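You operate a simulated robot arm through the tools that you are given. There is no shell and no other tool.

You are at the controls of a simulated robot arm. One attempt, no reset.

Task
Stop the orange press by its red button and reject the block inside.
Fine: heat knob to OFF, drawer out only once COOL lights, block into the orange tray, drawer shut, red button pulled out last.

Only the result counts: the job must be done as asked and must still hold three seconds after the hand-in. Knocking over, shifting, dropping, spilling or breaking anything else fails it.

Robot
A 6-joint arm with a two-finger gripper, fixed in place. Base frame: the origin is at the foot of the arm, x ahead of it, y to its left, z up; the work surface is at about z = 78. Lengths are in cm, angles in degrees, forces in N, time in s.
Its first joint turns from -166.0 to 166.0 degrees. Payload 3.43 kg.
The TCP is the grasp point between the finger pads, 2 cm short of the fingertips. In the tool frame z runs along the fingers and y along their closing line. Largest opening 19 cm; the body of the gripper starts 24.8 cm behind the TCP.
Orientation is told as [roll, pitch, yaw] about the base's x, y, z axes, in that order, counted from this pose: with the fingers straight down and closing along the base's y, the tool's x points along the base's -x, its y along +y and its z along -z.

Tools
- The arm moves only by the tool send_rows. Its argument "motion" is a list of rows, each a list of 3 entries, a list of its own where there are three numbers: the shift along the tool's x, y, z in units of 150 mm (1.0 is 150 mm), then the turn, a rotation vector about the tool's x, y, z in units of 90 degrees (1.0 is 90 degrees), then the finger opening in m, from 0 to 0.19. In form: [[[dx, dy, dz], [ax, ay, az], gripper], ...]. A call has 1 to 20 rows; each row is the pose to reach, as a shift and turn from the pose commanded when the call began, along the tool's axes at that moment. A call with a number of a shift or a turn outside -1 to 1 is refused whole. Each row takes 0.2 s and may step no farther than 5 cm and 8.6 degrees from the row before; otherwise, or with a gripper value out of range, the whole call is refused. A pose out of reach is approached as far as the arm can. The call stops where the force on the tool passes 50 N (or 10 N more than at its start, if that is more) or the arm is blocked; 0.2 s more then pass. The fingers move at their own pace (about 15.3 cm/s each) and stop on an object; they squeeze with about 44 N. The grip force told is the motor's: it shows also when the fingers shut on nothing. Time passes only in rows, and 0.2 s behind the last, so rows that repeat a pose let the fingers close. The reply holds the time, the measured pose of the TCP, the force on the tool along the base axes, the opening and the grip force, in the units named above and with some noise, with the torque about the TCP (base axes, N m) and any sound that the robot's microphone picked up, and new pictures: "views" is both (left out), scene, wrist or none.
- Cameras (640 x 400 px; columns grow to the right, rows downward): "scene" is fixed at [22.34, 50.6, 153.49]; the picture's right is [-0.93, -0.37, 0.00], its down [-0.18, 0.45, -0.88] and it looks along [0.32, -0.81, -0.48] (base axes); focal length 332 px, centre (320, 200). "wrist" rides on the gripper at [7, -0.8, -28.8] in the tool frame; the picture's right is [0.12, 0.99, 0.00], its down [-0.96, 0.12, -0.25] and it looks along [-0.25, 0.03, 0.97] (tool axes); focal length 261 px, centre (320, 200). There is no depth. A picture from a camera that has moved, and an enlarged one, comes with that camera's place and axes in the base frame and with its lens. The place of the scene camera against the robot may be out by one fixed shift of up to 1.2 cm in any direction.
- lift_body(by): slides the trunk up (or, below 0, down) by that many cm; the arm rides with it, the base frame stays. It gives what a move gives, with no picture.
- enlarge(camera, box): a new picture of the part [left, top, right, bottom] of that camera's present view, enlarged. The clock stands still meanwhile.
- close_job(): hands the job in; it is judged then, once.

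Places have to be worked out from the pictures, the camera data and where the tool is seen. Open the gripper and draw the arm clear of the work before you hand the job in, unless the task says otherwise.

The tools are called after "Call:" by a JSON object that holds its "name" and its "arguments". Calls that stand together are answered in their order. send_rows: Moves the arm, as the interface text tells. Its arguments: {"type":"object","properties":{"motion":{"type":"array","items":{"type":"array"}},"views":{"type":"string","enum":["both","scene","wrist","none"]}},"required":["motion"]} The other tools are called the same way: lift_body (by) slides the trunk up or down; enlarge (camera, box) takes an enlarged picture of a part of a camera's view; close_job () hands the job in.

At the start:

```text
time: 0.0
ee_pos: [41.77, -48.45, 113.42]
orientation: [-0.1, 0.0, 0.0]
force: [-0.1, 0.1, 0.0]
torque: [-0.04, 0.02, 0.02]
grip_width: 19.02
grip_force: 0.1
trunk travel left (down, up): [-20.0, 24.0]
```

scene: 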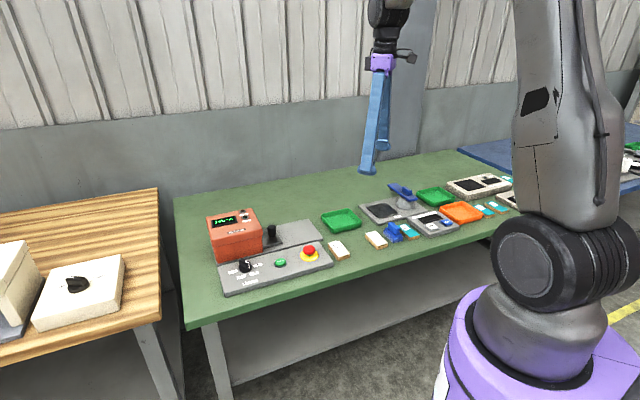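
wrist: 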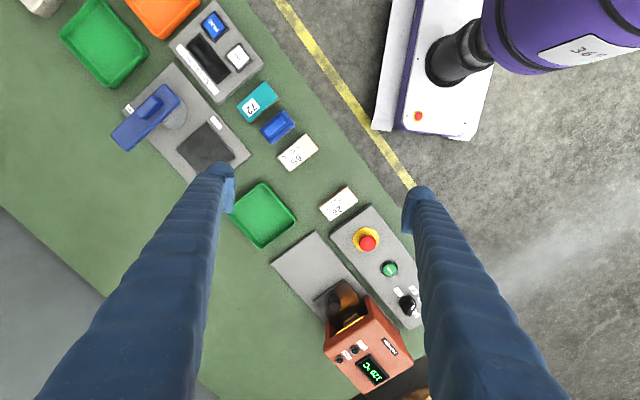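

I'll look closely at the press and the surrounding items before moving anything.

Call:
{"name": "enlarge", "arguments": {"camera": "scene", "box": [190, 190, 350, 310]}}

Call:
{"name": "enlarge", "arguments": {"camera": "wrist", "box": [250, 170, 450, 400]}}

Call:
{"name": "enlarge", "arguments": {"camera": "scene", "box": [310, 160, 530, 270]}}

Call:
{"name": "enlarge", "arguments": {"camera": "wrist", "box": [50, 0, 350, 220]}}

```text
3.33 times, centred on (270, 250) of scene
camera zoom: at [22.34, 50.6, 153.49], right [-0.93, -0.37, 0.0], down [-0.18, 0.45, -0.88], along [0.32, -0.81, -0.48], focal length 1108 px, centre (487, 33)
```

zoom: 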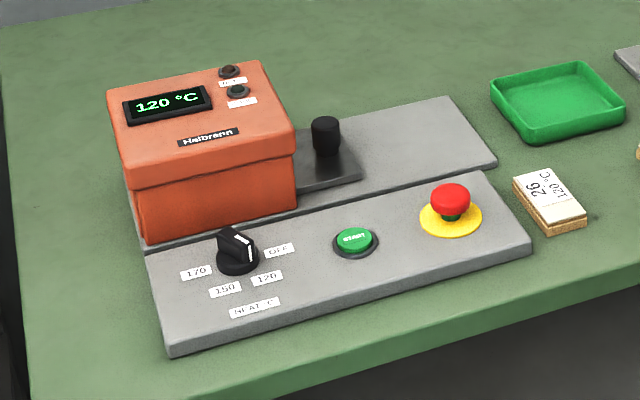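

```text
1.74 times, centred on (350, 285) of wrist
camera zoom: at [34.91, -49.4, 142.35], right [-0.12, 0.99, 0.0], down [0.96, 0.12, 0.25], along [0.25, 0.03, -0.97], focal length 453 px, centre (268, 52)
```

zoom: 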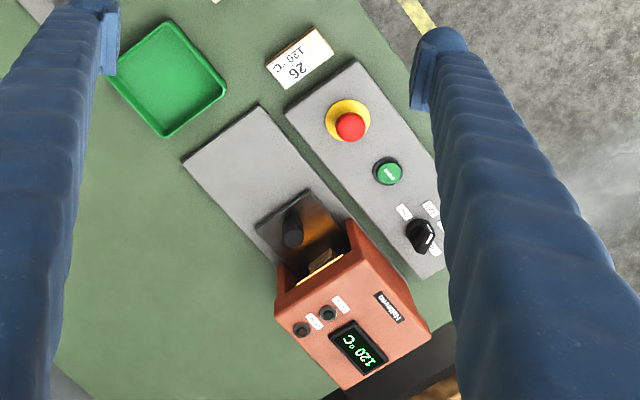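

```text
2.91 times, centred on (420, 215) of scene
camera zoom: at [22.34, 50.6, 153.49], right [-0.93, -0.37, 0.0], down [-0.18, 0.45, -0.88], along [0.32, -0.81, -0.48], focal length 967 px, centre (29, 156)
```

zoom: 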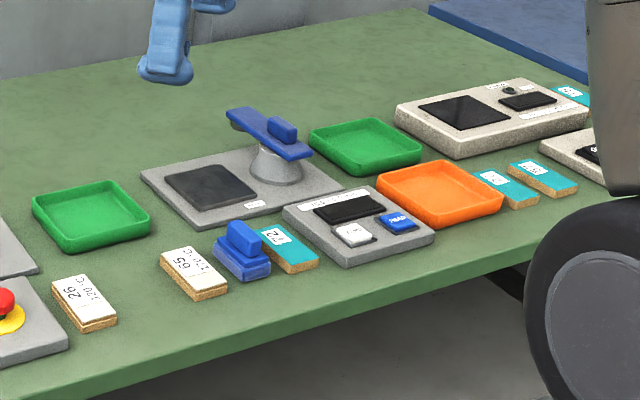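

```text
1.82 times, centred on (200, 110) of wrist
camera zoom: at [34.91, -49.4, 142.35], right [-0.12, 0.99, 0.0], down [0.96, 0.12, 0.25], along [0.25, 0.03, -0.97], focal length 474 px, centre (538, 364)
```

zoom: 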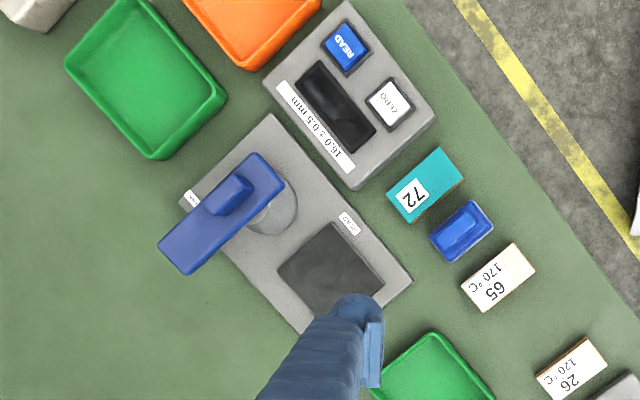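

The red button head appears to be near (60, -34, 82) and the knob near (76, -21), with the panel axis at about 39°. I'll move high over the panel to see it closely.

Call:
{"name": "send_rows", "arguments": {"motion": [[[-0.24, 0.2, 0], [0, 0, 0], 0.19], [[-0.48, 0.4, 0], [0, 0, 0], 0.19], [[-0.72, 0.6, 0], [0, 0, 0], 0.19], [[-0.95, 0.78, 0], [0, 0, 0], 0.19]], "views": "wrist"}}

```text
time: 1.0
ee_pos: [56.2, -36.84, 113.56]
orientation: [0.1, 0.2, 0.0]
force: [0.4, -1.0, 0.0]
torque: [-0.04, 0.03, 0.01]
grip_width: 18.98
grip_force: 0.1
trunk travel left (down, up): [-20.0, 24.0]
camera wrist: at [49.35, -37.66, 142.42], right [-0.12, 0.99, 0.0], down [0.96, 0.12, 0.25], along [0.24, 0.03, -0.97], focal length 261 px, centre (320, 200)
```

wrist: 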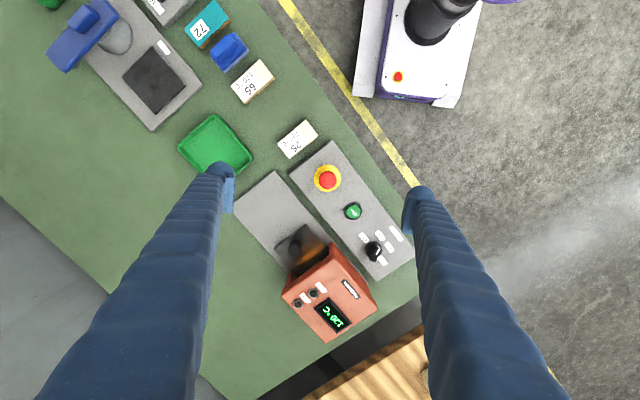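

Call:
{"name": "enlarge", "arguments": {"camera": "wrist", "box": [230, 130, 420, 350]}}

Call:
{"name": "enlarge", "arguments": {"camera": "wrist", "box": [330, 190, 420, 280]}}

Call:
{"name": "enlarge", "arguments": {"camera": "scene", "box": [210, 245, 300, 300]}}

```text
1.82 times, centred on (325, 240) of wrist
camera zoom: at [49.35, -37.66, 142.42], right [-0.12, 0.99, 0.0], down [0.96, 0.12, 0.25], along [0.24, 0.03, -0.97], focal length 474 px, centre (311, 127)
```

zoom: 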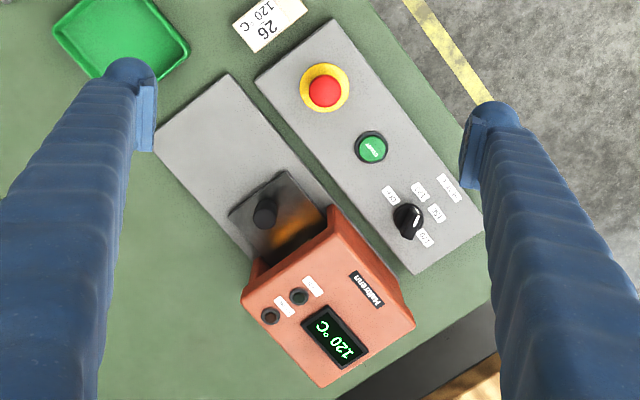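

```text
4.44 times, centred on (375, 235) of wrist
camera zoom: at [49.35, -37.66, 142.42], right [-0.12, 0.99, 0.0], down [0.96, 0.12, 0.25], along [0.24, 0.03, -0.97], focal length 1158 px, centre (76, 44)
```

zoom: 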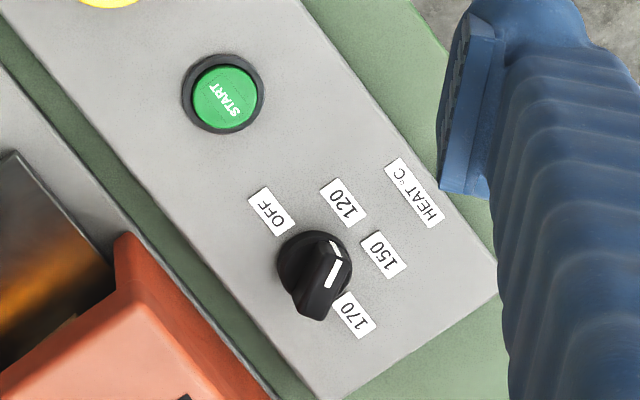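

```text
7.11 times, centred on (255, 272) of scene
camera zoom: at [22.34, 50.6, 153.49], right [-0.93, -0.37, 0.0], down [-0.18, 0.45, -0.88], along [0.32, -0.81, -0.48], focal length 2364 px, centre (782, -316)
```

zoom: 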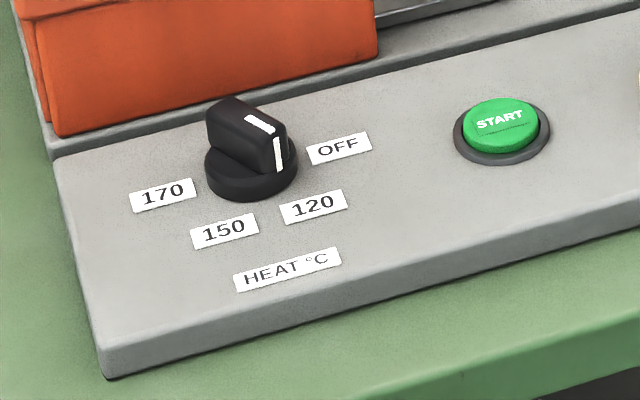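

The knob points at 120, and OFF lies about 60° counter-clockwise from it, seen from above. I put the red button at about (59.2, -34.7), so I'll close the fingers and come down above it.

Call:
{"name": "send_rows", "arguments": {"motion": [[[-0.1, 0.07, 0.2], [0, 0, 0], 0], [[-0.2, 0.14, 0.4], [0, 0, 0], 0], [[-0.205, 0.14, 0.65], [0, 0, 0], 0], [[-0.205, 0.14, 0.9], [0, 0, 0], 0], [[-0.205, 0.14, 0.9], [0, 0, 0], 0]]}}

```text
time: 2.2
ee_pos: [59.14, -34.81, 100.2]
orientation: [0.0, 0.0, 0.0]
force: [0.1, 0.1, -0.6]
torque: [0.01, -0.02, 0.0]
grip_width: 0.0
grip_force: 34.5
trunk travel left (down, up): [-20.0, 24.0]
camera wrist: at [52.24, -35.64, 128.94], right [-0.12, 0.99, 0.0], down [0.96, 0.12, 0.25], along [0.25, 0.03, -0.97], focal length 261 px, centre (320, 200)
```

scene: 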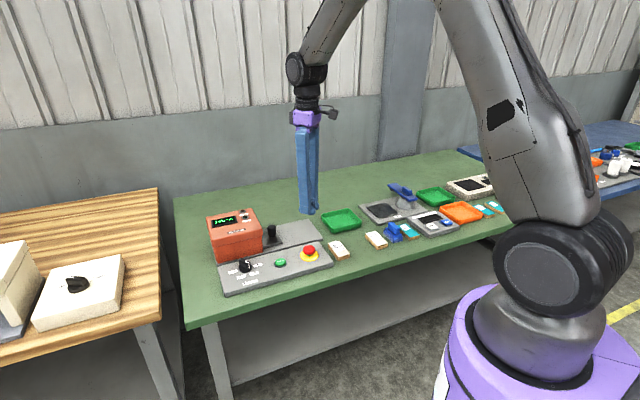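
wrist: 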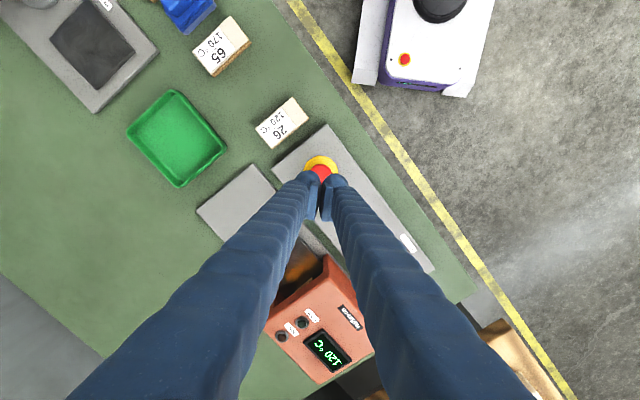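

The button sits right under the fingertips as predicted. I'll go down in steps and press until it stops or clicks.

Call:
{"name": "send_rows", "arguments": {"motion": [[[0, 0, 0.3], [0, 0, 0], 0], [[0, 0, 0.6], [0, 0, 0], 0], [[0, 0, 0.85], [0, 0, 0], 0], [[0, 0, 0.89], [0, 0, 0], 0], [[0, 0, 0.92], [0, 0, 0], 0], [[0, 0, 0.95], [0, 0, 0], 0], [[0, 0, 0.98], [0, 0, 0], 0]], "views": "wrist"}}

```text
time: 3.8
ee_pos: [59.2, -34.72, 85.31]
orientation: [0.0, 0.1, -0.1]
force: [-0.5, 0.1, 2.6]
torque: [0.0, 0.0, -0.01]
grip_width: 0.0
grip_force: 34.5
trunk travel left (down, up): [-20.0, 24.0]
camera wrist: at [52.19, -35.58, 114.18], right [-0.12, 0.99, 0.0], down [0.96, 0.12, 0.25], along [0.25, 0.03, -0.97], focal length 261 px, centre (320, 200)
```

wrist: 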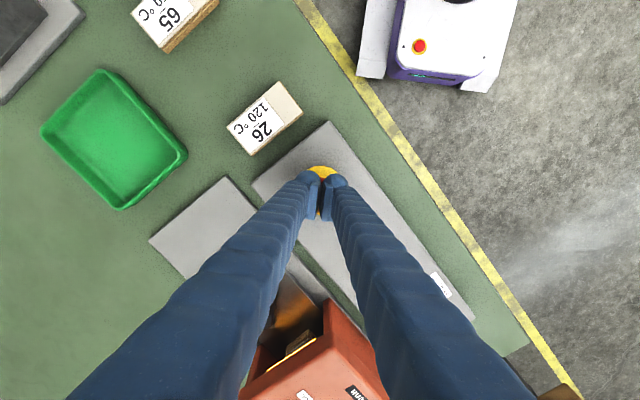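

The tips are at 83.3 with the force just starting to build. I'll press on in small steps.

Call:
{"name": "send_rows", "arguments": {"motion": [[[0, 0, 0.015], [0, 0, 0], 0], [[0, 0, 0.03], [0, 0, 0], 0], [[0, 0, 0.045], [0, 0, 0], 0], [[0, 0, 0.06], [0, 0, 0], 0], [[0, 0, 0.075], [0, 0, 0], 0], [[0, 0, 0.09], [0, 0, 0], 0]], "views": "wrist"}}

```text
time: 5.2
ee_pos: [59.21, -34.89, 84.38]
orientation: [-0.1, -0.2, -0.1]
force: [-2.5, 1.5, 48.2]
torque: [0.36, 0.0, 0.06]
grip_width: 0.61
grip_force: 34.4
trunk travel left (down, up): [-20.0, 24.0]
camera wrist: at [52.09, -35.55, 113.17], right [-0.12, 0.99, 0.0], down [0.96, 0.12, 0.25], along [0.25, 0.03, -0.97], focal length 261 px, centre (320, 200)
```

wrist: 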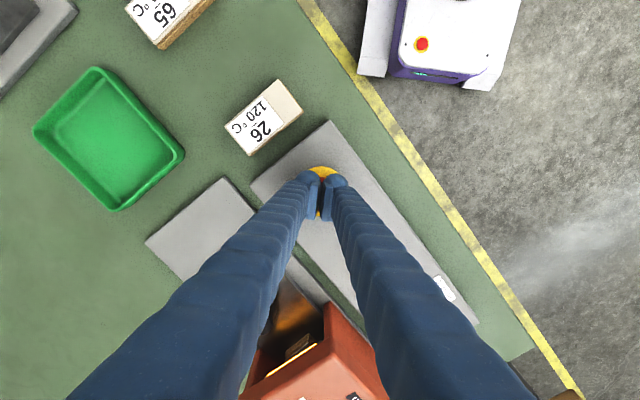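

The force reached 48 N with about 1 cm of travel. I'll lift off and check in both views whether the button latched.

Call:
{"name": "send_rows", "arguments": {"motion": [[[0, 0, -0.2], [0, 0, 0], 0], [[0, 0, -0.5], [0, 0, 0], 0], [[0, 0, -0.8], [0, 0, 0], 0]], "views": "scene"}}

Call:
{"name": "enlarge", "arguments": {"camera": "scene", "box": [200, 200, 350, 300]}}

```text
time: 6.0
ee_pos: [59.3, -34.66, 96.16]
orientation: [0.0, 0.0, 0.0]
force: [-0.2, -0.7, 0.0]
torque: [0.02, -0.04, -0.01]
grip_width: 0.0
grip_force: 34.0
trunk travel left (down, up): [-20.0, 24.0]
```

scene: 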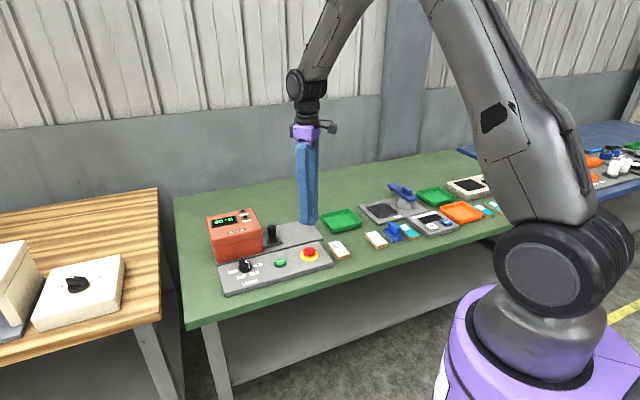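

```text
4.00 times, centred on (275, 250) of scene
camera zoom: at [22.34, 50.6, 153.49], right [-0.93, -0.37, 0.0], down [-0.18, 0.45, -0.88], along [0.32, -0.81, -0.48], focal length 1330 px, centre (500, 0)
```

zoom: 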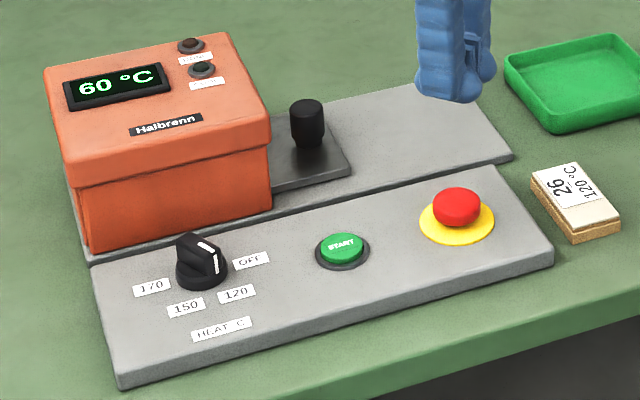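

The button is latched in and the display is down to 60 °C. Next is the knob at about (75.85, -20.4), so I'll rise and move over it with yaw -20° to grip its ridge.

Call:
{"name": "send_rows", "arguments": {"motion": [[[0, 0, -0.3], [0, 0, 0], 0], [[-0.2, 0.18, -0.4], [0, 0, 0.074], 0.08], [[-0.4, 0.36, -0.4], [0, 0, 0.148], 0.08], [[-0.6, 0.54, -0.4], [0, 0, 0.222], 0.08], [[-0.8, 0.72, -0.4], [0, 0, 0.222], 0.08], [[-0.98, 0.9, -0.4], [0, 0, 0.222], 0.08]], "views": "wrist"}}

Call:
{"name": "enlarge", "arguments": {"camera": "wrist", "box": [240, 100, 400, 260]}}

```text
time: 7.4
ee_pos: [73.79, -21.27, 102.08]
orientation: [-0.1, 0.1, -20.1]
force: [-0.6, -0.2, 0.6]
torque: [-0.02, 0.04, 0.02]
grip_width: 7.98
grip_force: 0.1
trunk travel left (down, up): [-20.0, 24.0]
camera wrist: at [67.09, -19.59, 130.76], right [0.23, 0.97, 0.0], down [0.94, -0.22, 0.25], along [0.24, -0.06, -0.97], focal length 261 px, centre (320, 200)
```

wrist: 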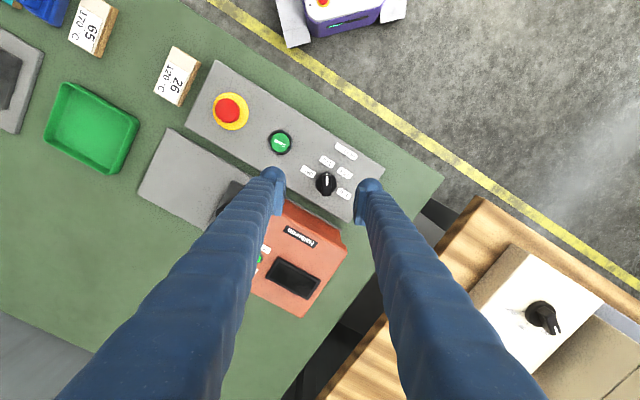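

```text
2.50 times, centred on (320, 180) of wrist
camera zoom: at [67.09, -19.59, 130.76], right [0.23, 0.97, 0.0], down [0.94, -0.22, 0.25], along [0.24, -0.06, -0.97], focal length 652 px, centre (320, 250)
```

zoom: 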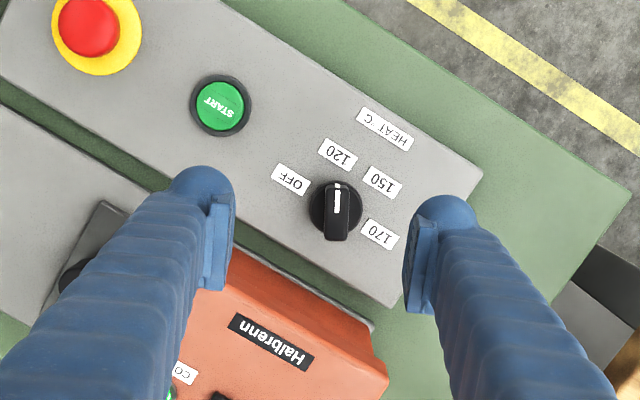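

The knob ridge is aligned with the tool's x axis, and I see its centre near (76.2, -20.5). I'll centre over it and descend part way.

Call:
{"name": "send_rows", "arguments": {"motion": [[[-0.066, 0.05, 0.3], [0, 0, 0], 0.06], [[-0.132, 0.1, 0.6], [0, 0, 0], 0.06], [[-0.132, 0.1, 0.9], [0, 0, 0], 0.06]], "views": "wrist"}}

Call:
{"name": "enlarge", "arguments": {"camera": "wrist", "box": [240, 100, 400, 260]}}

Call:
{"name": "enlarge", "arguments": {"camera": "scene", "box": [200, 200, 300, 300]}}

```text
time: 8.2
ee_pos: [76.4, -20.38, 88.32]
orientation: [-0.1, 0.0, -20.0]
force: [0.1, -0.8, -0.3]
torque: [-0.03, -0.03, 0.03]
grip_width: 5.98
grip_force: 0.1
trunk travel left (down, up): [-20.0, 24.0]
camera wrist: at [69.47, -18.86, 117.27], right [0.23, 0.97, 0.0], down [0.94, -0.22, 0.25], along [0.24, -0.06, -0.97], focal length 261 px, centre (320, 200)
```

wrist: 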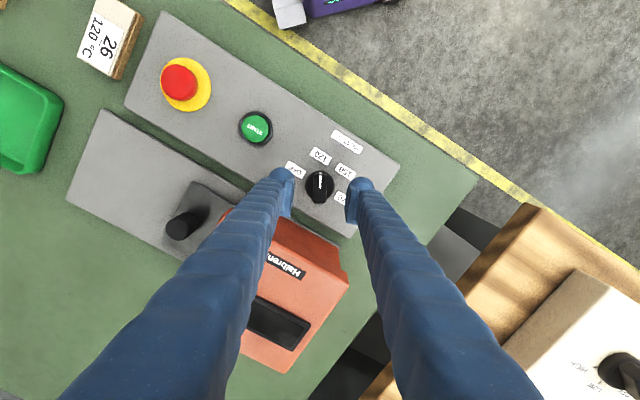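

```text
2.50 times, centred on (320, 180) of wrist
camera zoom: at [69.47, -18.86, 117.27], right [0.23, 0.97, 0.0], down [0.94, -0.22, 0.25], along [0.24, -0.06, -0.97], focal length 652 px, centre (320, 250)
```

zoom: 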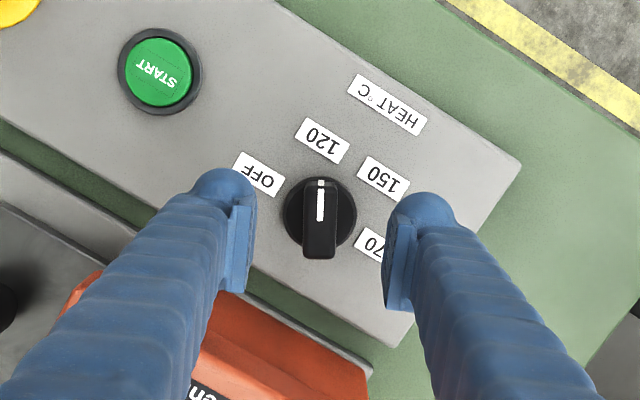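

```text
4.00 times, centred on (250, 250) of scene
camera zoom: at [22.34, 50.6, 153.49], right [-0.93, -0.37, 0.0], down [-0.18, 0.45, -0.88], along [0.32, -0.81, -0.48], focal length 1330 px, centre (600, 0)
```

zoom: 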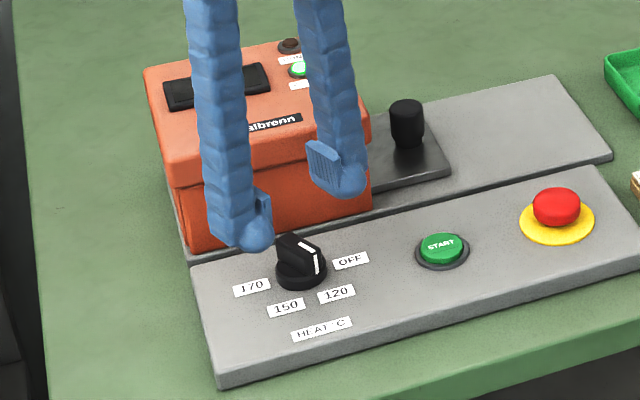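

The fingers are well centred on the ridge. I'll descend so the tips are just above the knob's disc and close on the ridge.

Call:
{"name": "send_rows", "arguments": {"motion": [[[-0.015, 0, 0.15], [0, 0, 0], 0.06], [[-0.015, 0, 0.25], [0, 0, 0], 0.06], [[-0.015, 0, 0.313], [0, 0, 0], 0.06], [[-0.015, 0, 0.313], [0, 0, 0], 0.0], [[-0.015, 0, 0.313], [0, 0, 0], 0.0], [[-0.015, 0, 0.313], [0, 0, 0], 0.0]]}}

Call:
{"name": "enlarge", "arguments": {"camera": "scene", "box": [200, 200, 300, 300]}}

```text
time: 9.6
ee_pos: [76.47, -20.54, 83.8]
orientation: [0.0, 0.0, -20.0]
force: [3.7, 4.7, -3.7]
torque: [-0.02, -0.15, 0.01]
grip_width: 1.67
grip_force: 45.0
trunk travel left (down, up): [-20.0, 24.0]
camera wrist: at [69.68, -18.94, 112.56], right [0.23, 0.97, 0.0], down [0.94, -0.22, 0.25], along [0.24, -0.06, -0.97], focal length 261 px, centre (320, 200)
```

scene: 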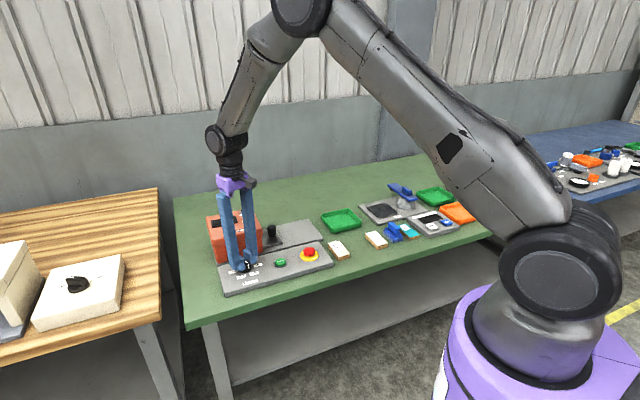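
wrist: 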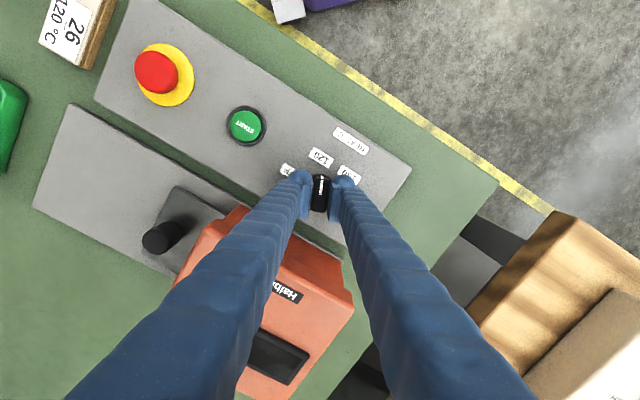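

```text
4.00 times, centred on (250, 250) of scene
camera zoom: at [22.34, 50.6, 153.49], right [-0.93, -0.37, 0.0], down [-0.18, 0.45, -0.88], along [0.32, -0.81, -0.48], focal length 1330 px, centre (600, 0)
```

zoom: 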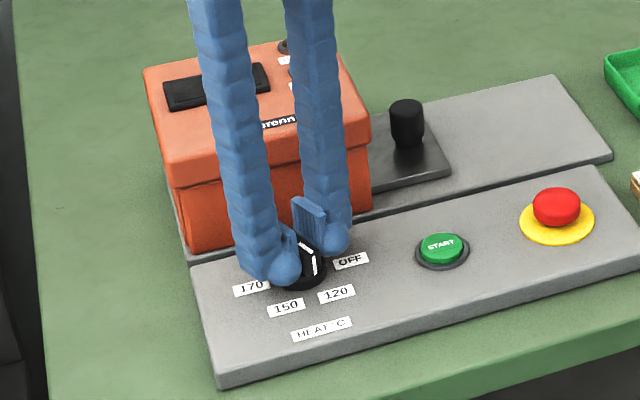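

The ridge is gripped at 1.67 cm. I'll turn it 60° counter-clockwise, as seen from above, to OFF.

Call:
{"name": "send_rows", "arguments": {"motion": [[[0, 0, 0], [0, 0, -0.083], 0], [[0, 0, 0], [0, 0, -0.167], 0], [[0, 0, 0], [0, 0, -0.25], 0], [[0, 0, 0], [0, 0, -0.333], 0], [[0, 0, 0], [0, 0, -0.417], 0], [[0, 0, 0], [0, 0, -0.5], 0], [[0, 0, 0], [0, 0, -0.583], 0], [[0, 0, 0], [0, 0, -0.667], 0], [[0, 0, 0], [0, 0, -0.667], 0]]}}

Call:
{"name": "enlarge", "arguments": {"camera": "scene", "box": [200, 200, 300, 300]}}

Call:
{"name": "enlarge", "arguments": {"camera": "wrist", "box": [240, 100, 400, 260]}}

```text
time: 11.6
ee_pos: [76.44, -20.3, 83.69]
orientation: [0.1, 0.2, 40.1]
force: [0.3, 20.6, -5.1]
torque: [0.21, -0.1, -0.01]
grip_width: 1.69
grip_force: 44.9
trunk travel left (down, up): [-20.0, 24.0]
camera wrist: at [71.75, -25.63, 112.57], right [-0.73, 0.68, 0.0], down [0.66, 0.71, 0.25], along [0.17, 0.18, -0.97], focal length 261 px, centre (320, 200)
```

scene: 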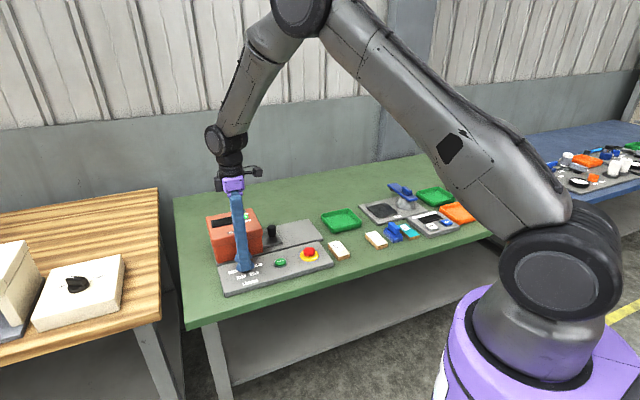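
wrist: 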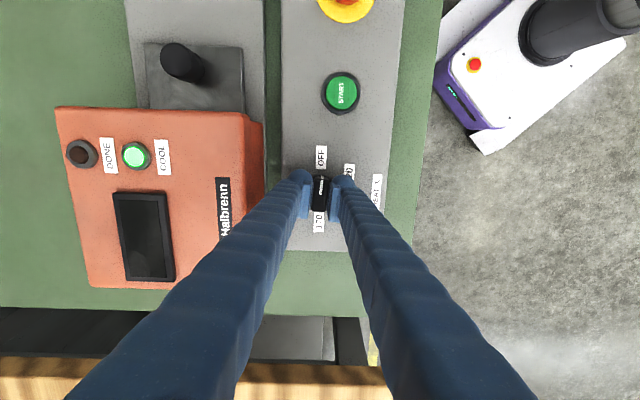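

```text
4.00 times, centred on (250, 250) of scene
camera zoom: at [22.34, 50.6, 153.49], right [-0.93, -0.37, 0.0], down [-0.18, 0.45, -0.88], along [0.32, -0.81, -0.48], focal length 1330 px, centre (600, 0)
```

zoom: 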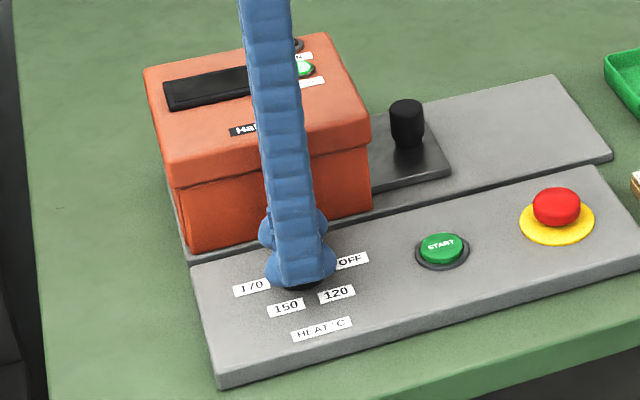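

```text
2.50 times, centred on (320, 180) of wrist
camera zoom: at [71.75, -25.63, 112.57], right [-0.73, 0.68, 0.0], down [0.66, 0.71, 0.25], along [0.17, 0.18, -0.97], focal length 652 px, centre (320, 250)
```

zoom: 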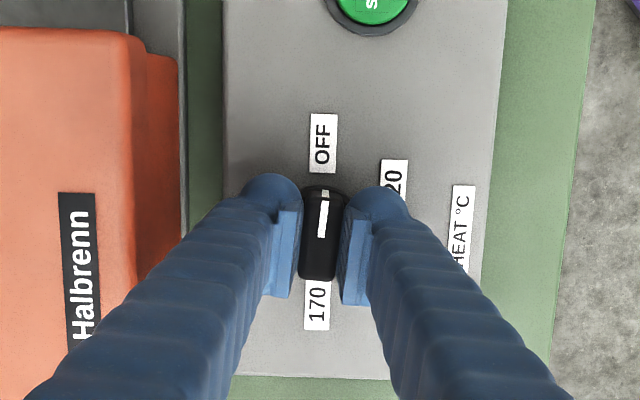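

The ridge now points at OFF and the COOL lamp is lit. I'll release the knob, rise straight up, and head toward the drawer handle at about (76.9, -40.0).

Call:
{"name": "send_rows", "arguments": {"motion": [[[0, 0, 0], [0, 0, 0], 0.045], [[0, 0, 0], [0, 0, 0], 0.045], [[0, 0, -0.1], [0, 0, 0], 0.045], [[0, 0, -0.4], [0, 0, 0], 0.045], [[0, 0, -0.7], [0, 0, 0], 0.045], [[0, 0, -1.0], [0, 0, 0], 0.045], [[0.18, -0.24, -1.0], [0, 0, 0], 0.06], [[0.36, -0.48, -1.0], [0, 0, 0], 0.07], [[0.54, -0.72, -1.0], [0, 0, 0], 0.08], [[0.7, -0.92, -1.0], [0, 0, 0], 0.08], [[0.8, -1.0, -1.0], [0, 0, 0], 0.08]]}}

Call:
{"name": "enlarge", "arguments": {"camera": "scene", "box": [200, 200, 300, 300]}}

Call:
{"name": "enlarge", "arguments": {"camera": "wrist", "box": [240, 100, 400, 260]}}

```text
time: 14.0
ee_pos: [76.94, -39.76, 98.67]
orientation: [0.1, 0.0, 40.2]
force: [0.4, -0.1, 0.1]
torque: [0.07, -0.02, 0.0]
grip_width: 8.03
grip_force: 0.0
trunk travel left (down, up): [-20.0, 24.0]
camera wrist: at [72.17, -45.07, 127.55], right [-0.73, 0.68, 0.0], down [0.66, 0.71, 0.25], along [0.17, 0.18, -0.97], focal length 261 px, centre (320, 200)
```

scene: 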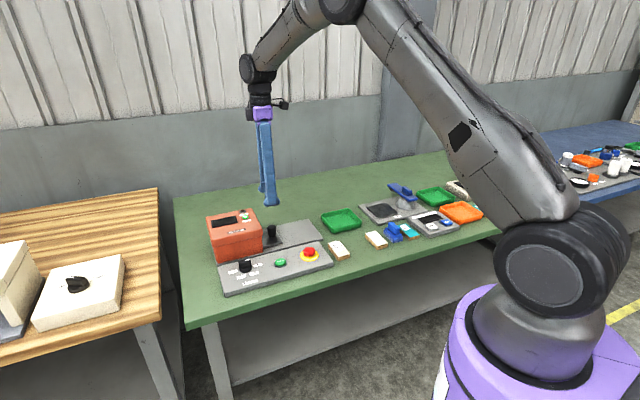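
wrist: 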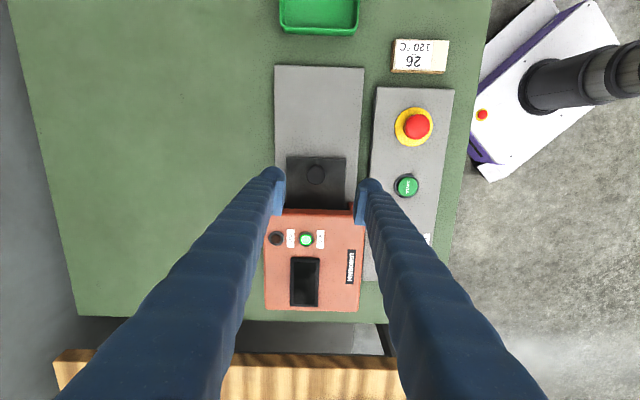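

```text
4.00 times, centred on (250, 250) of scene
camera zoom: at [22.34, 50.6, 153.49], right [-0.93, -0.37, 0.0], down [-0.18, 0.45, -0.88], along [0.32, -0.81, -0.48], focal length 1330 px, centre (600, 0)
```

zoom: 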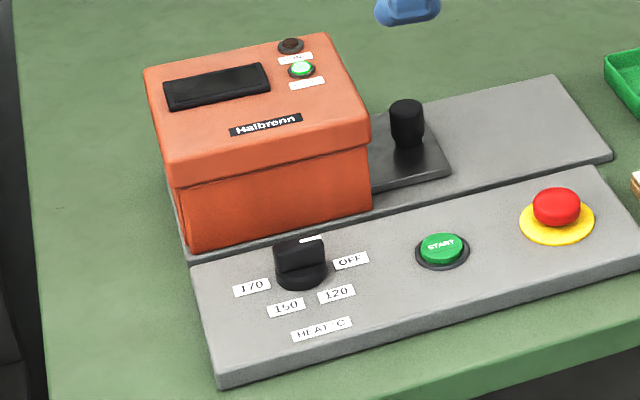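

```text
2.50 times, centred on (320, 180) of wrist
camera zoom: at [72.17, -45.07, 127.55], right [-0.73, 0.68, 0.0], down [0.66, 0.71, 0.25], along [0.17, 0.18, -0.97], focal length 652 px, centre (320, 250)
```

zoom: 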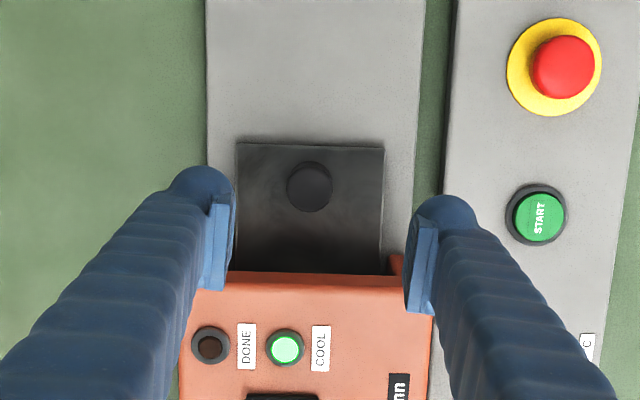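

COOL is lit. Before opening the drawer I want to confirm exactly where the knob pointer sits.

Call:
{"name": "enlarge", "arguments": {"camera": "scene", "box": [215, 245, 295, 295]}}

Call:
{"name": "enlarge", "arguments": {"camera": "wrist", "box": [260, 60, 460, 300]}}

```text
8.00 times, centred on (255, 270) of scene
camera zoom: at [22.34, 50.6, 153.49], right [-0.93, -0.37, 0.0], down [-0.18, 0.45, -0.88], along [0.32, -0.81, -0.48], focal length 2659 px, centre (840, -360)
```

zoom: 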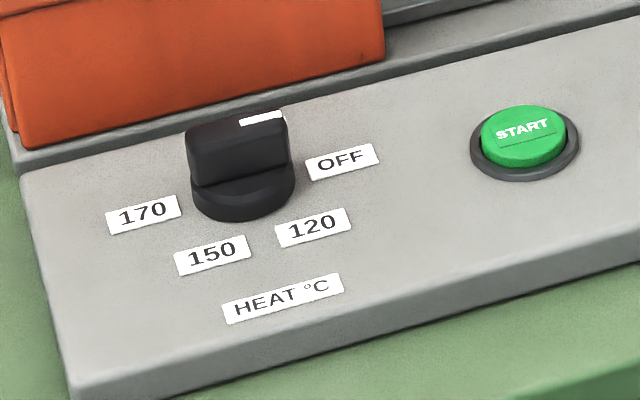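

```text
1.67 times, centred on (360, 180) of wrist
camera zoom: at [72.17, -45.07, 127.55], right [-0.73, 0.68, 0.0], down [0.66, 0.71, 0.25], along [0.17, 0.18, -0.97], focal length 434 px, centre (253, 233)
```

zoom: 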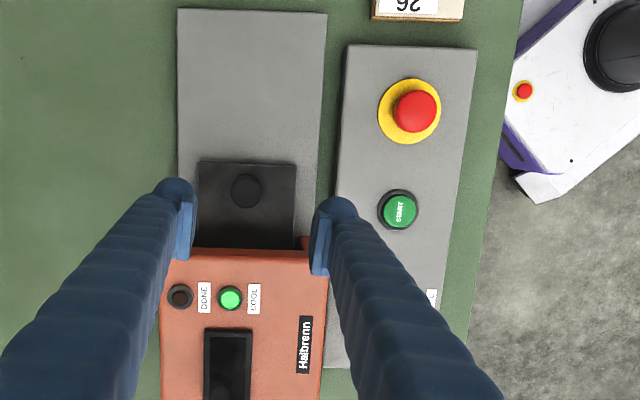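

The panel axis works out nearer 46° than 40°, so the pointer sits about 6° short of a true OFF. I'll go back, regrip the knob and correct it.

Call:
{"name": "send_rows", "arguments": {"motion": [[[-0.2, 0.24, 0], [0, 0, 0], 0.06], [[-0.4, 0.48, 0], [0, 0, 0], 0.05], [[-0.6, 0.72, 0], [0, 0, 0], 0.05], [[-0.75, 0.9, 0], [0, 0, 0], 0.05], [[-0.81, 1.0, 0], [0, 0, 0], 0.05], [[-0.81, 1.0, 0.3], [0, 0, 0], 0.05], [[-0.81, 1.0, 0.6], [0, 0, 0], 0.05]], "views": "wrist"}}

Call:
{"name": "enlarge", "arguments": {"camera": "wrist", "box": [240, 100, 400, 260]}}

```text
time: 15.6
ee_pos: [76.69, -20.38, 89.69]
orientation: [0.0, 0.0, 40.0]
force: [0.3, -0.8, -0.3]
torque: [-0.02, 0.09, -0.02]
grip_width: 4.99
grip_force: 0.0
trunk travel left (down, up): [-20.0, 24.0]
camera wrist: at [71.94, -25.67, 118.46], right [-0.73, 0.68, 0.0], down [0.66, 0.71, 0.25], along [0.17, 0.18, -0.97], focal length 261 px, centre (320, 200)
```

wrist: 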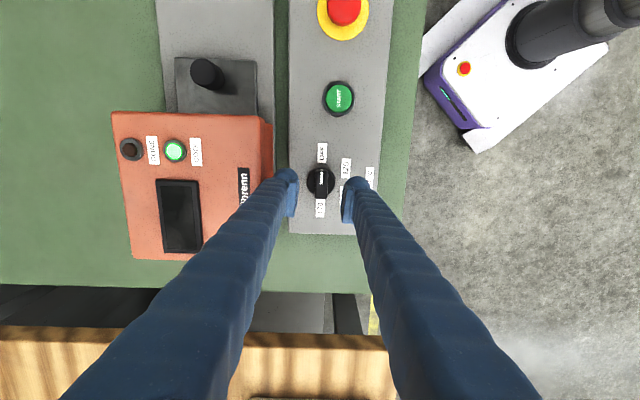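

```text
2.50 times, centred on (320, 180) of wrist
camera zoom: at [71.94, -25.67, 118.46], right [-0.73, 0.68, 0.0], down [0.66, 0.71, 0.25], along [0.17, 0.18, -0.97], focal length 652 px, centre (320, 250)
```

zoom: 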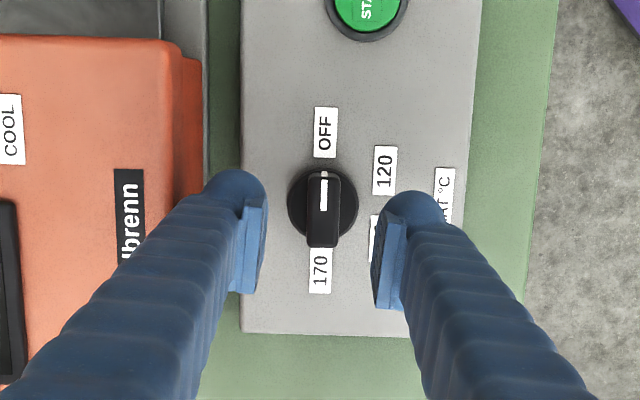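

From directly above, the pointer lines up with the OFF and 170 labels at about 45.7° against 45°, so the knob is properly at OFF. I'll leave it alone and return above the handle, adding 5.5° of yaw to match the drawer axis.

Call:
{"name": "send_rows", "arguments": {"motion": [[[0, 0, -0.3], [0, 0, 0], 0.05], [[0, 0, -0.6], [0, 0, 0], 0.05], [[0.2, -0.24, -0.6], [0, 0, -0.03], 0.06], [[0.4, -0.48, -0.6], [0, 0, -0.061], 0.06], [[0.6, -0.72, -0.6], [0, 0, -0.061], 0.06], [[0.75, -0.9, -0.6], [0, 0, -0.061], 0.06], [[0.83, -1.0, -0.6], [0, 0, -0.061], 0.06]], "views": "wrist"}}

Call:
{"name": "enlarge", "arguments": {"camera": "wrist", "box": [240, 100, 400, 260]}}

```text
time: 17.2
ee_pos: [76.65, -40.21, 98.81]
orientation: [0.0, 0.0, 45.6]
force: [0.2, 0.3, -0.4]
torque: [0.06, 0.01, 0.0]
grip_width: 6.01
grip_force: 0.0
trunk travel left (down, up): [-20.0, 24.0]
camera wrist: at [72.45, -45.85, 127.61], right [-0.79, 0.61, 0.0], down [0.59, 0.77, 0.25], along [0.15, 0.2, -0.97], focal length 261 px, centre (320, 200)
```

wrist: 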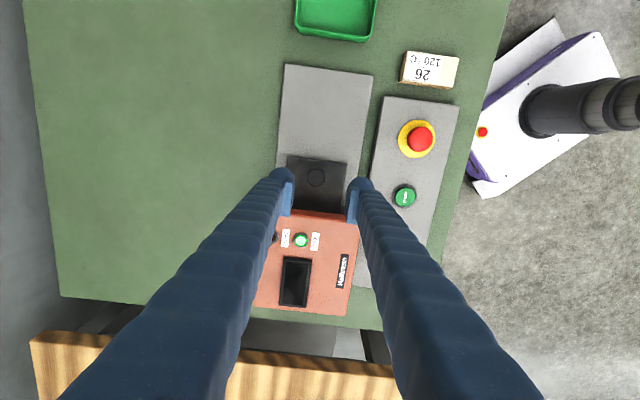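

```text
2.50 times, centred on (320, 180) of wrist
camera zoom: at [72.45, -45.85, 127.61], right [-0.79, 0.61, 0.0], down [0.59, 0.77, 0.25], along [0.15, 0.2, -0.97], focal length 652 px, centre (320, 250)
```

zoom: 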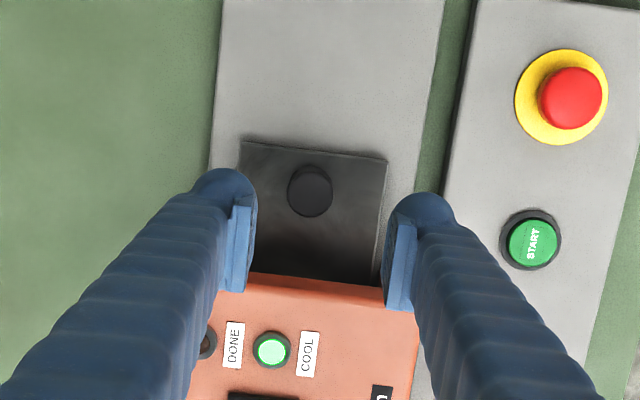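

The handle centre is about 0.6 cm off toward -tool y. I'll correct that, descend around the handle and close on it.

Call:
{"name": "send_rows", "arguments": {"motion": [[[-0.004, -0.04, 0.2], [0, 0, 0], 0.06], [[-0.004, -0.04, 0.5], [0, 0, 0], 0.06], [[-0.004, -0.04, 0.75], [0, 0, 0], 0.06], [[-0.004, -0.04, 0.9], [0, 0, 0], 0.06], [[-0.004, -0.04, 0.98], [0, 0, 0], 0.06], [[-0.004, -0.04, 0.98], [0, 0, 0], 0.0], [[-0.004, -0.04, 0.98], [0, 0, 0], 0.0], [[-0.004, -0.04, 0.98], [0, 0, 0], 0.0]]}}

Call:
{"name": "enlarge", "arguments": {"camera": "scene", "box": [200, 190, 330, 290]}}

```text
time: 19.0
ee_pos: [77.34, -40.37, 84.01]
orientation: [0.1, -0.1, 45.5]
force: [6.3, -4.6, -5.4]
torque: [-0.01, -0.13, 0.04]
grip_width: 3.02
grip_force: 45.1
trunk travel left (down, up): [-20.0, 24.0]
camera wrist: at [73.06, -46.06, 112.82], right [-0.79, 0.61, 0.0], down [0.59, 0.77, 0.25], along [0.15, 0.2, -0.97], focal length 261 px, centre (320, 200)
```

scene: 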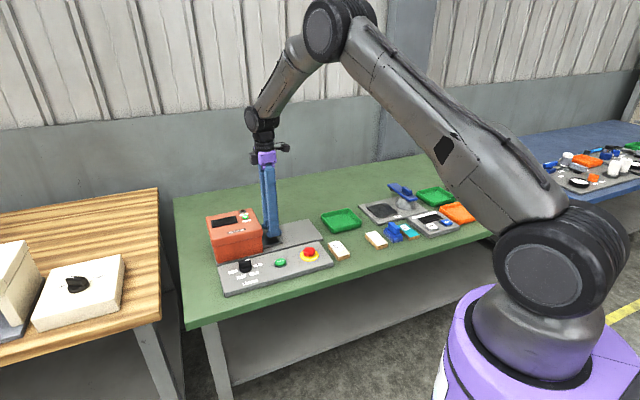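
wrist: 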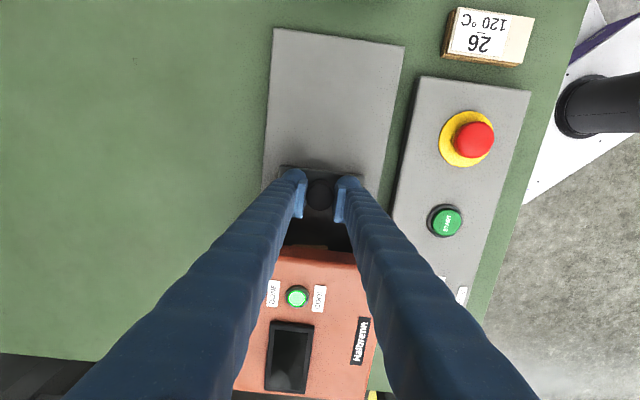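

```text
4.00 times, centred on (265, 240) of scene
camera zoom: at [22.34, 50.6, 153.49], right [-0.93, -0.37, 0.0], down [-0.18, 0.45, -0.88], along [0.32, -0.81, -0.48], focal length 1330 px, centre (540, 40)
```

zoom: 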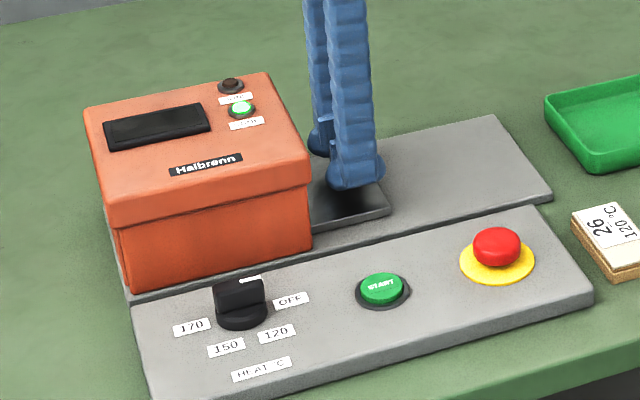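

The handle is gripped at 3.02 cm, COOL is lit, and the slide axis matches tool x. I'll pull the drawer out gently along +tool x.

Call:
{"name": "send_rows", "arguments": {"motion": [[[0.07, 0, 0], [0, 0, 0], 0], [[0.14, 0, 0], [0, 0, 0], 0], [[0.21, 0, 0], [0, 0, 0], 0], [[0.28, 0, 0], [0, 0, 0], 0], [[0.35, 0, 0], [0, 0, 0], 0], [[0.42, 0, 0], [0, 0, 0], 0], [[0.49, 0, 0], [0, 0, 0], 0], [[0.56, 0, 0], [0, 0, 0], 0]]}}

Call:
{"name": "enlarge", "arguments": {"camera": "scene", "box": [200, 190, 350, 290]}}

```text
time: 20.8
ee_pos: [71.22, -46.49, 84.0]
orientation: [0.1, 0.2, 45.5]
force: [8.6, -9.9, -11.1]
torque: [0.51, -0.52, 0.04]
grip_width: 2.99
grip_force: 44.9
trunk travel left (down, up): [-20.0, 24.0]
camera wrist: at [67.08, -52.09, 112.83], right [-0.79, 0.61, 0.0], down [0.59, 0.77, 0.25], along [0.15, 0.2, -0.97], focal length 261 px, centre (320, 200)
```

scene: 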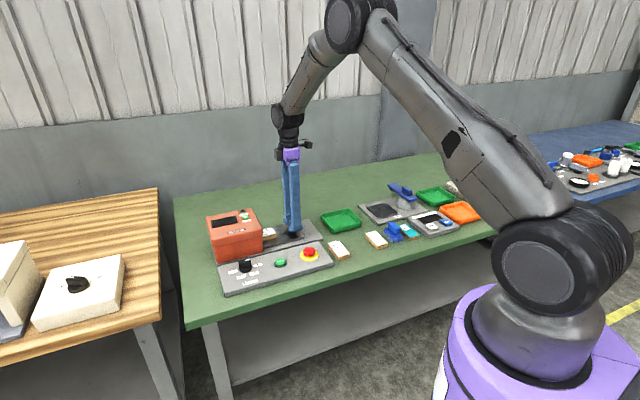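
wrist: 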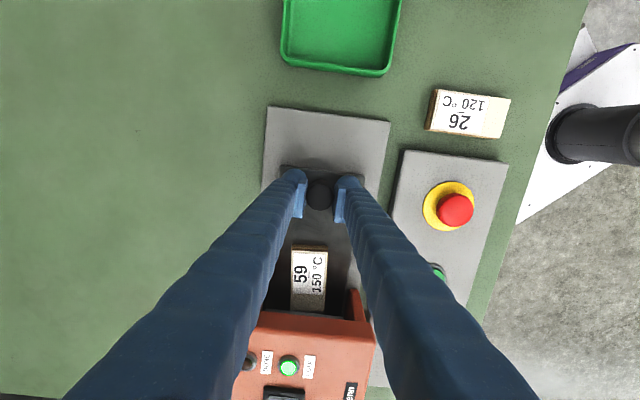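

```text
4.00 times, centred on (275, 240) of scene
camera zoom: at [22.34, 50.6, 153.49], right [-0.93, -0.37, 0.0], down [-0.18, 0.45, -0.88], along [0.32, -0.81, -0.48], focal length 1330 px, centre (500, 40)
```

zoom: 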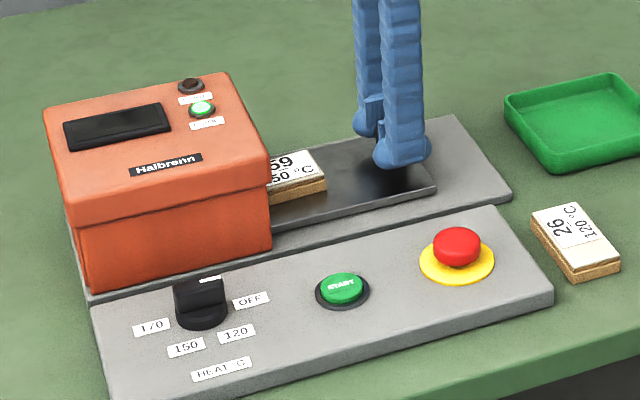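

The drawer slides freely and block 59 (150 °C) is in it. I'll pull about 5.5 cm more so there is room to grasp the block.

Call:
{"name": "send_rows", "arguments": {"motion": [[[0.07, 0, 0], [0, 0, 0], 0], [[0.14, 0, 0], [0, 0, 0], 0], [[0.21, 0, 0], [0, 0, 0], 0], [[0.28, 0, 0], [0, 0, 0], 0], [[0.34, 0, 0], [0, 0, 0], 0], [[0.38, 0, 0], [0, 0, 0], 0]]}}

Call:
{"name": "enlarge", "arguments": {"camera": "scene", "box": [200, 190, 350, 290]}}

Call:
{"name": "enlarge", "arguments": {"camera": "wrist", "box": [220, 150, 420, 390]}}

```text
time: 22.2
ee_pos: [67.17, -50.34, 83.98]
orientation: [0.2, 0.1, 45.7]
force: [0.3, -0.6, 0.6]
torque: [0.07, -0.03, -0.01]
grip_width: 0.0
grip_force: 34.3
trunk travel left (down, up): [-20.0, 24.0]
camera wrist: at [62.99, -56.12, 112.88], right [-0.79, 0.61, 0.0], down [0.59, 0.77, 0.25], along [0.15, 0.2, -0.97], focal length 261 px, centre (320, 200)
```

scene: 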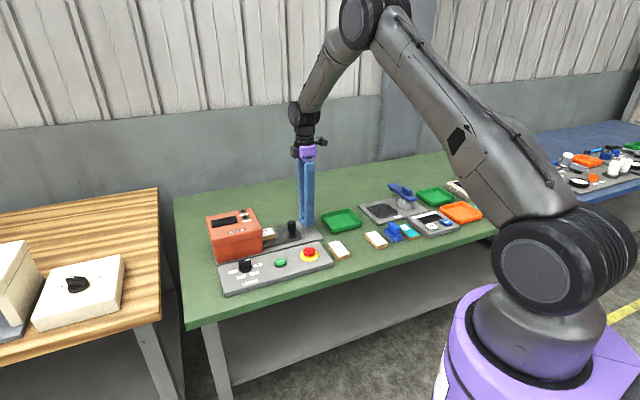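
wrist: 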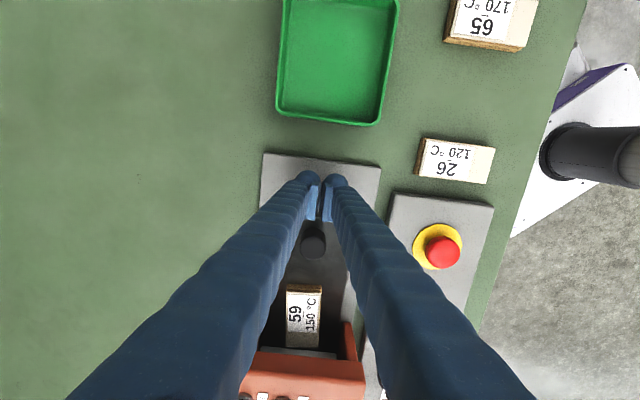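

```text
4.00 times, centred on (275, 240) of scene
camera zoom: at [22.34, 50.6, 153.49], right [-0.93, -0.37, 0.0], down [-0.18, 0.45, -0.88], along [0.32, -0.81, -0.48], focal length 1330 px, centre (500, 40)
```

zoom: 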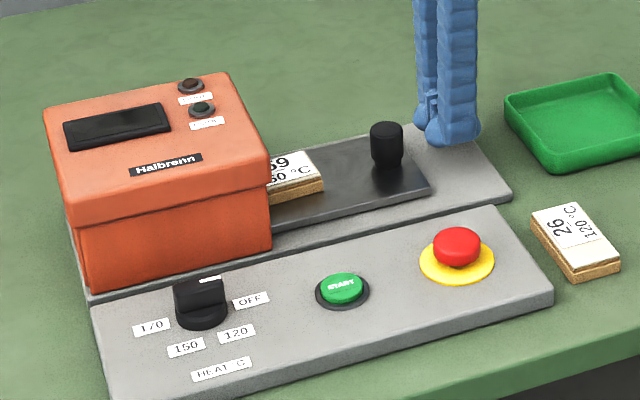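

```text
1.67 times, centred on (320, 270) of wrist
camera zoom: at [62.99, -56.12, 112.88], right [-0.79, 0.61, 0.0], down [0.59, 0.77, 0.25], along [0.15, 0.2, -0.97], focal length 434 px, centre (320, 83)
```

zoom: 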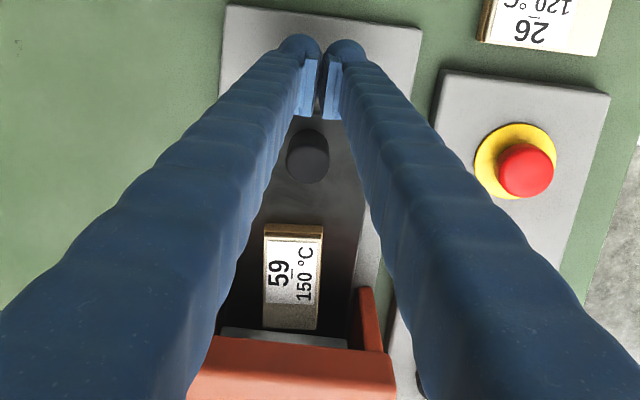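

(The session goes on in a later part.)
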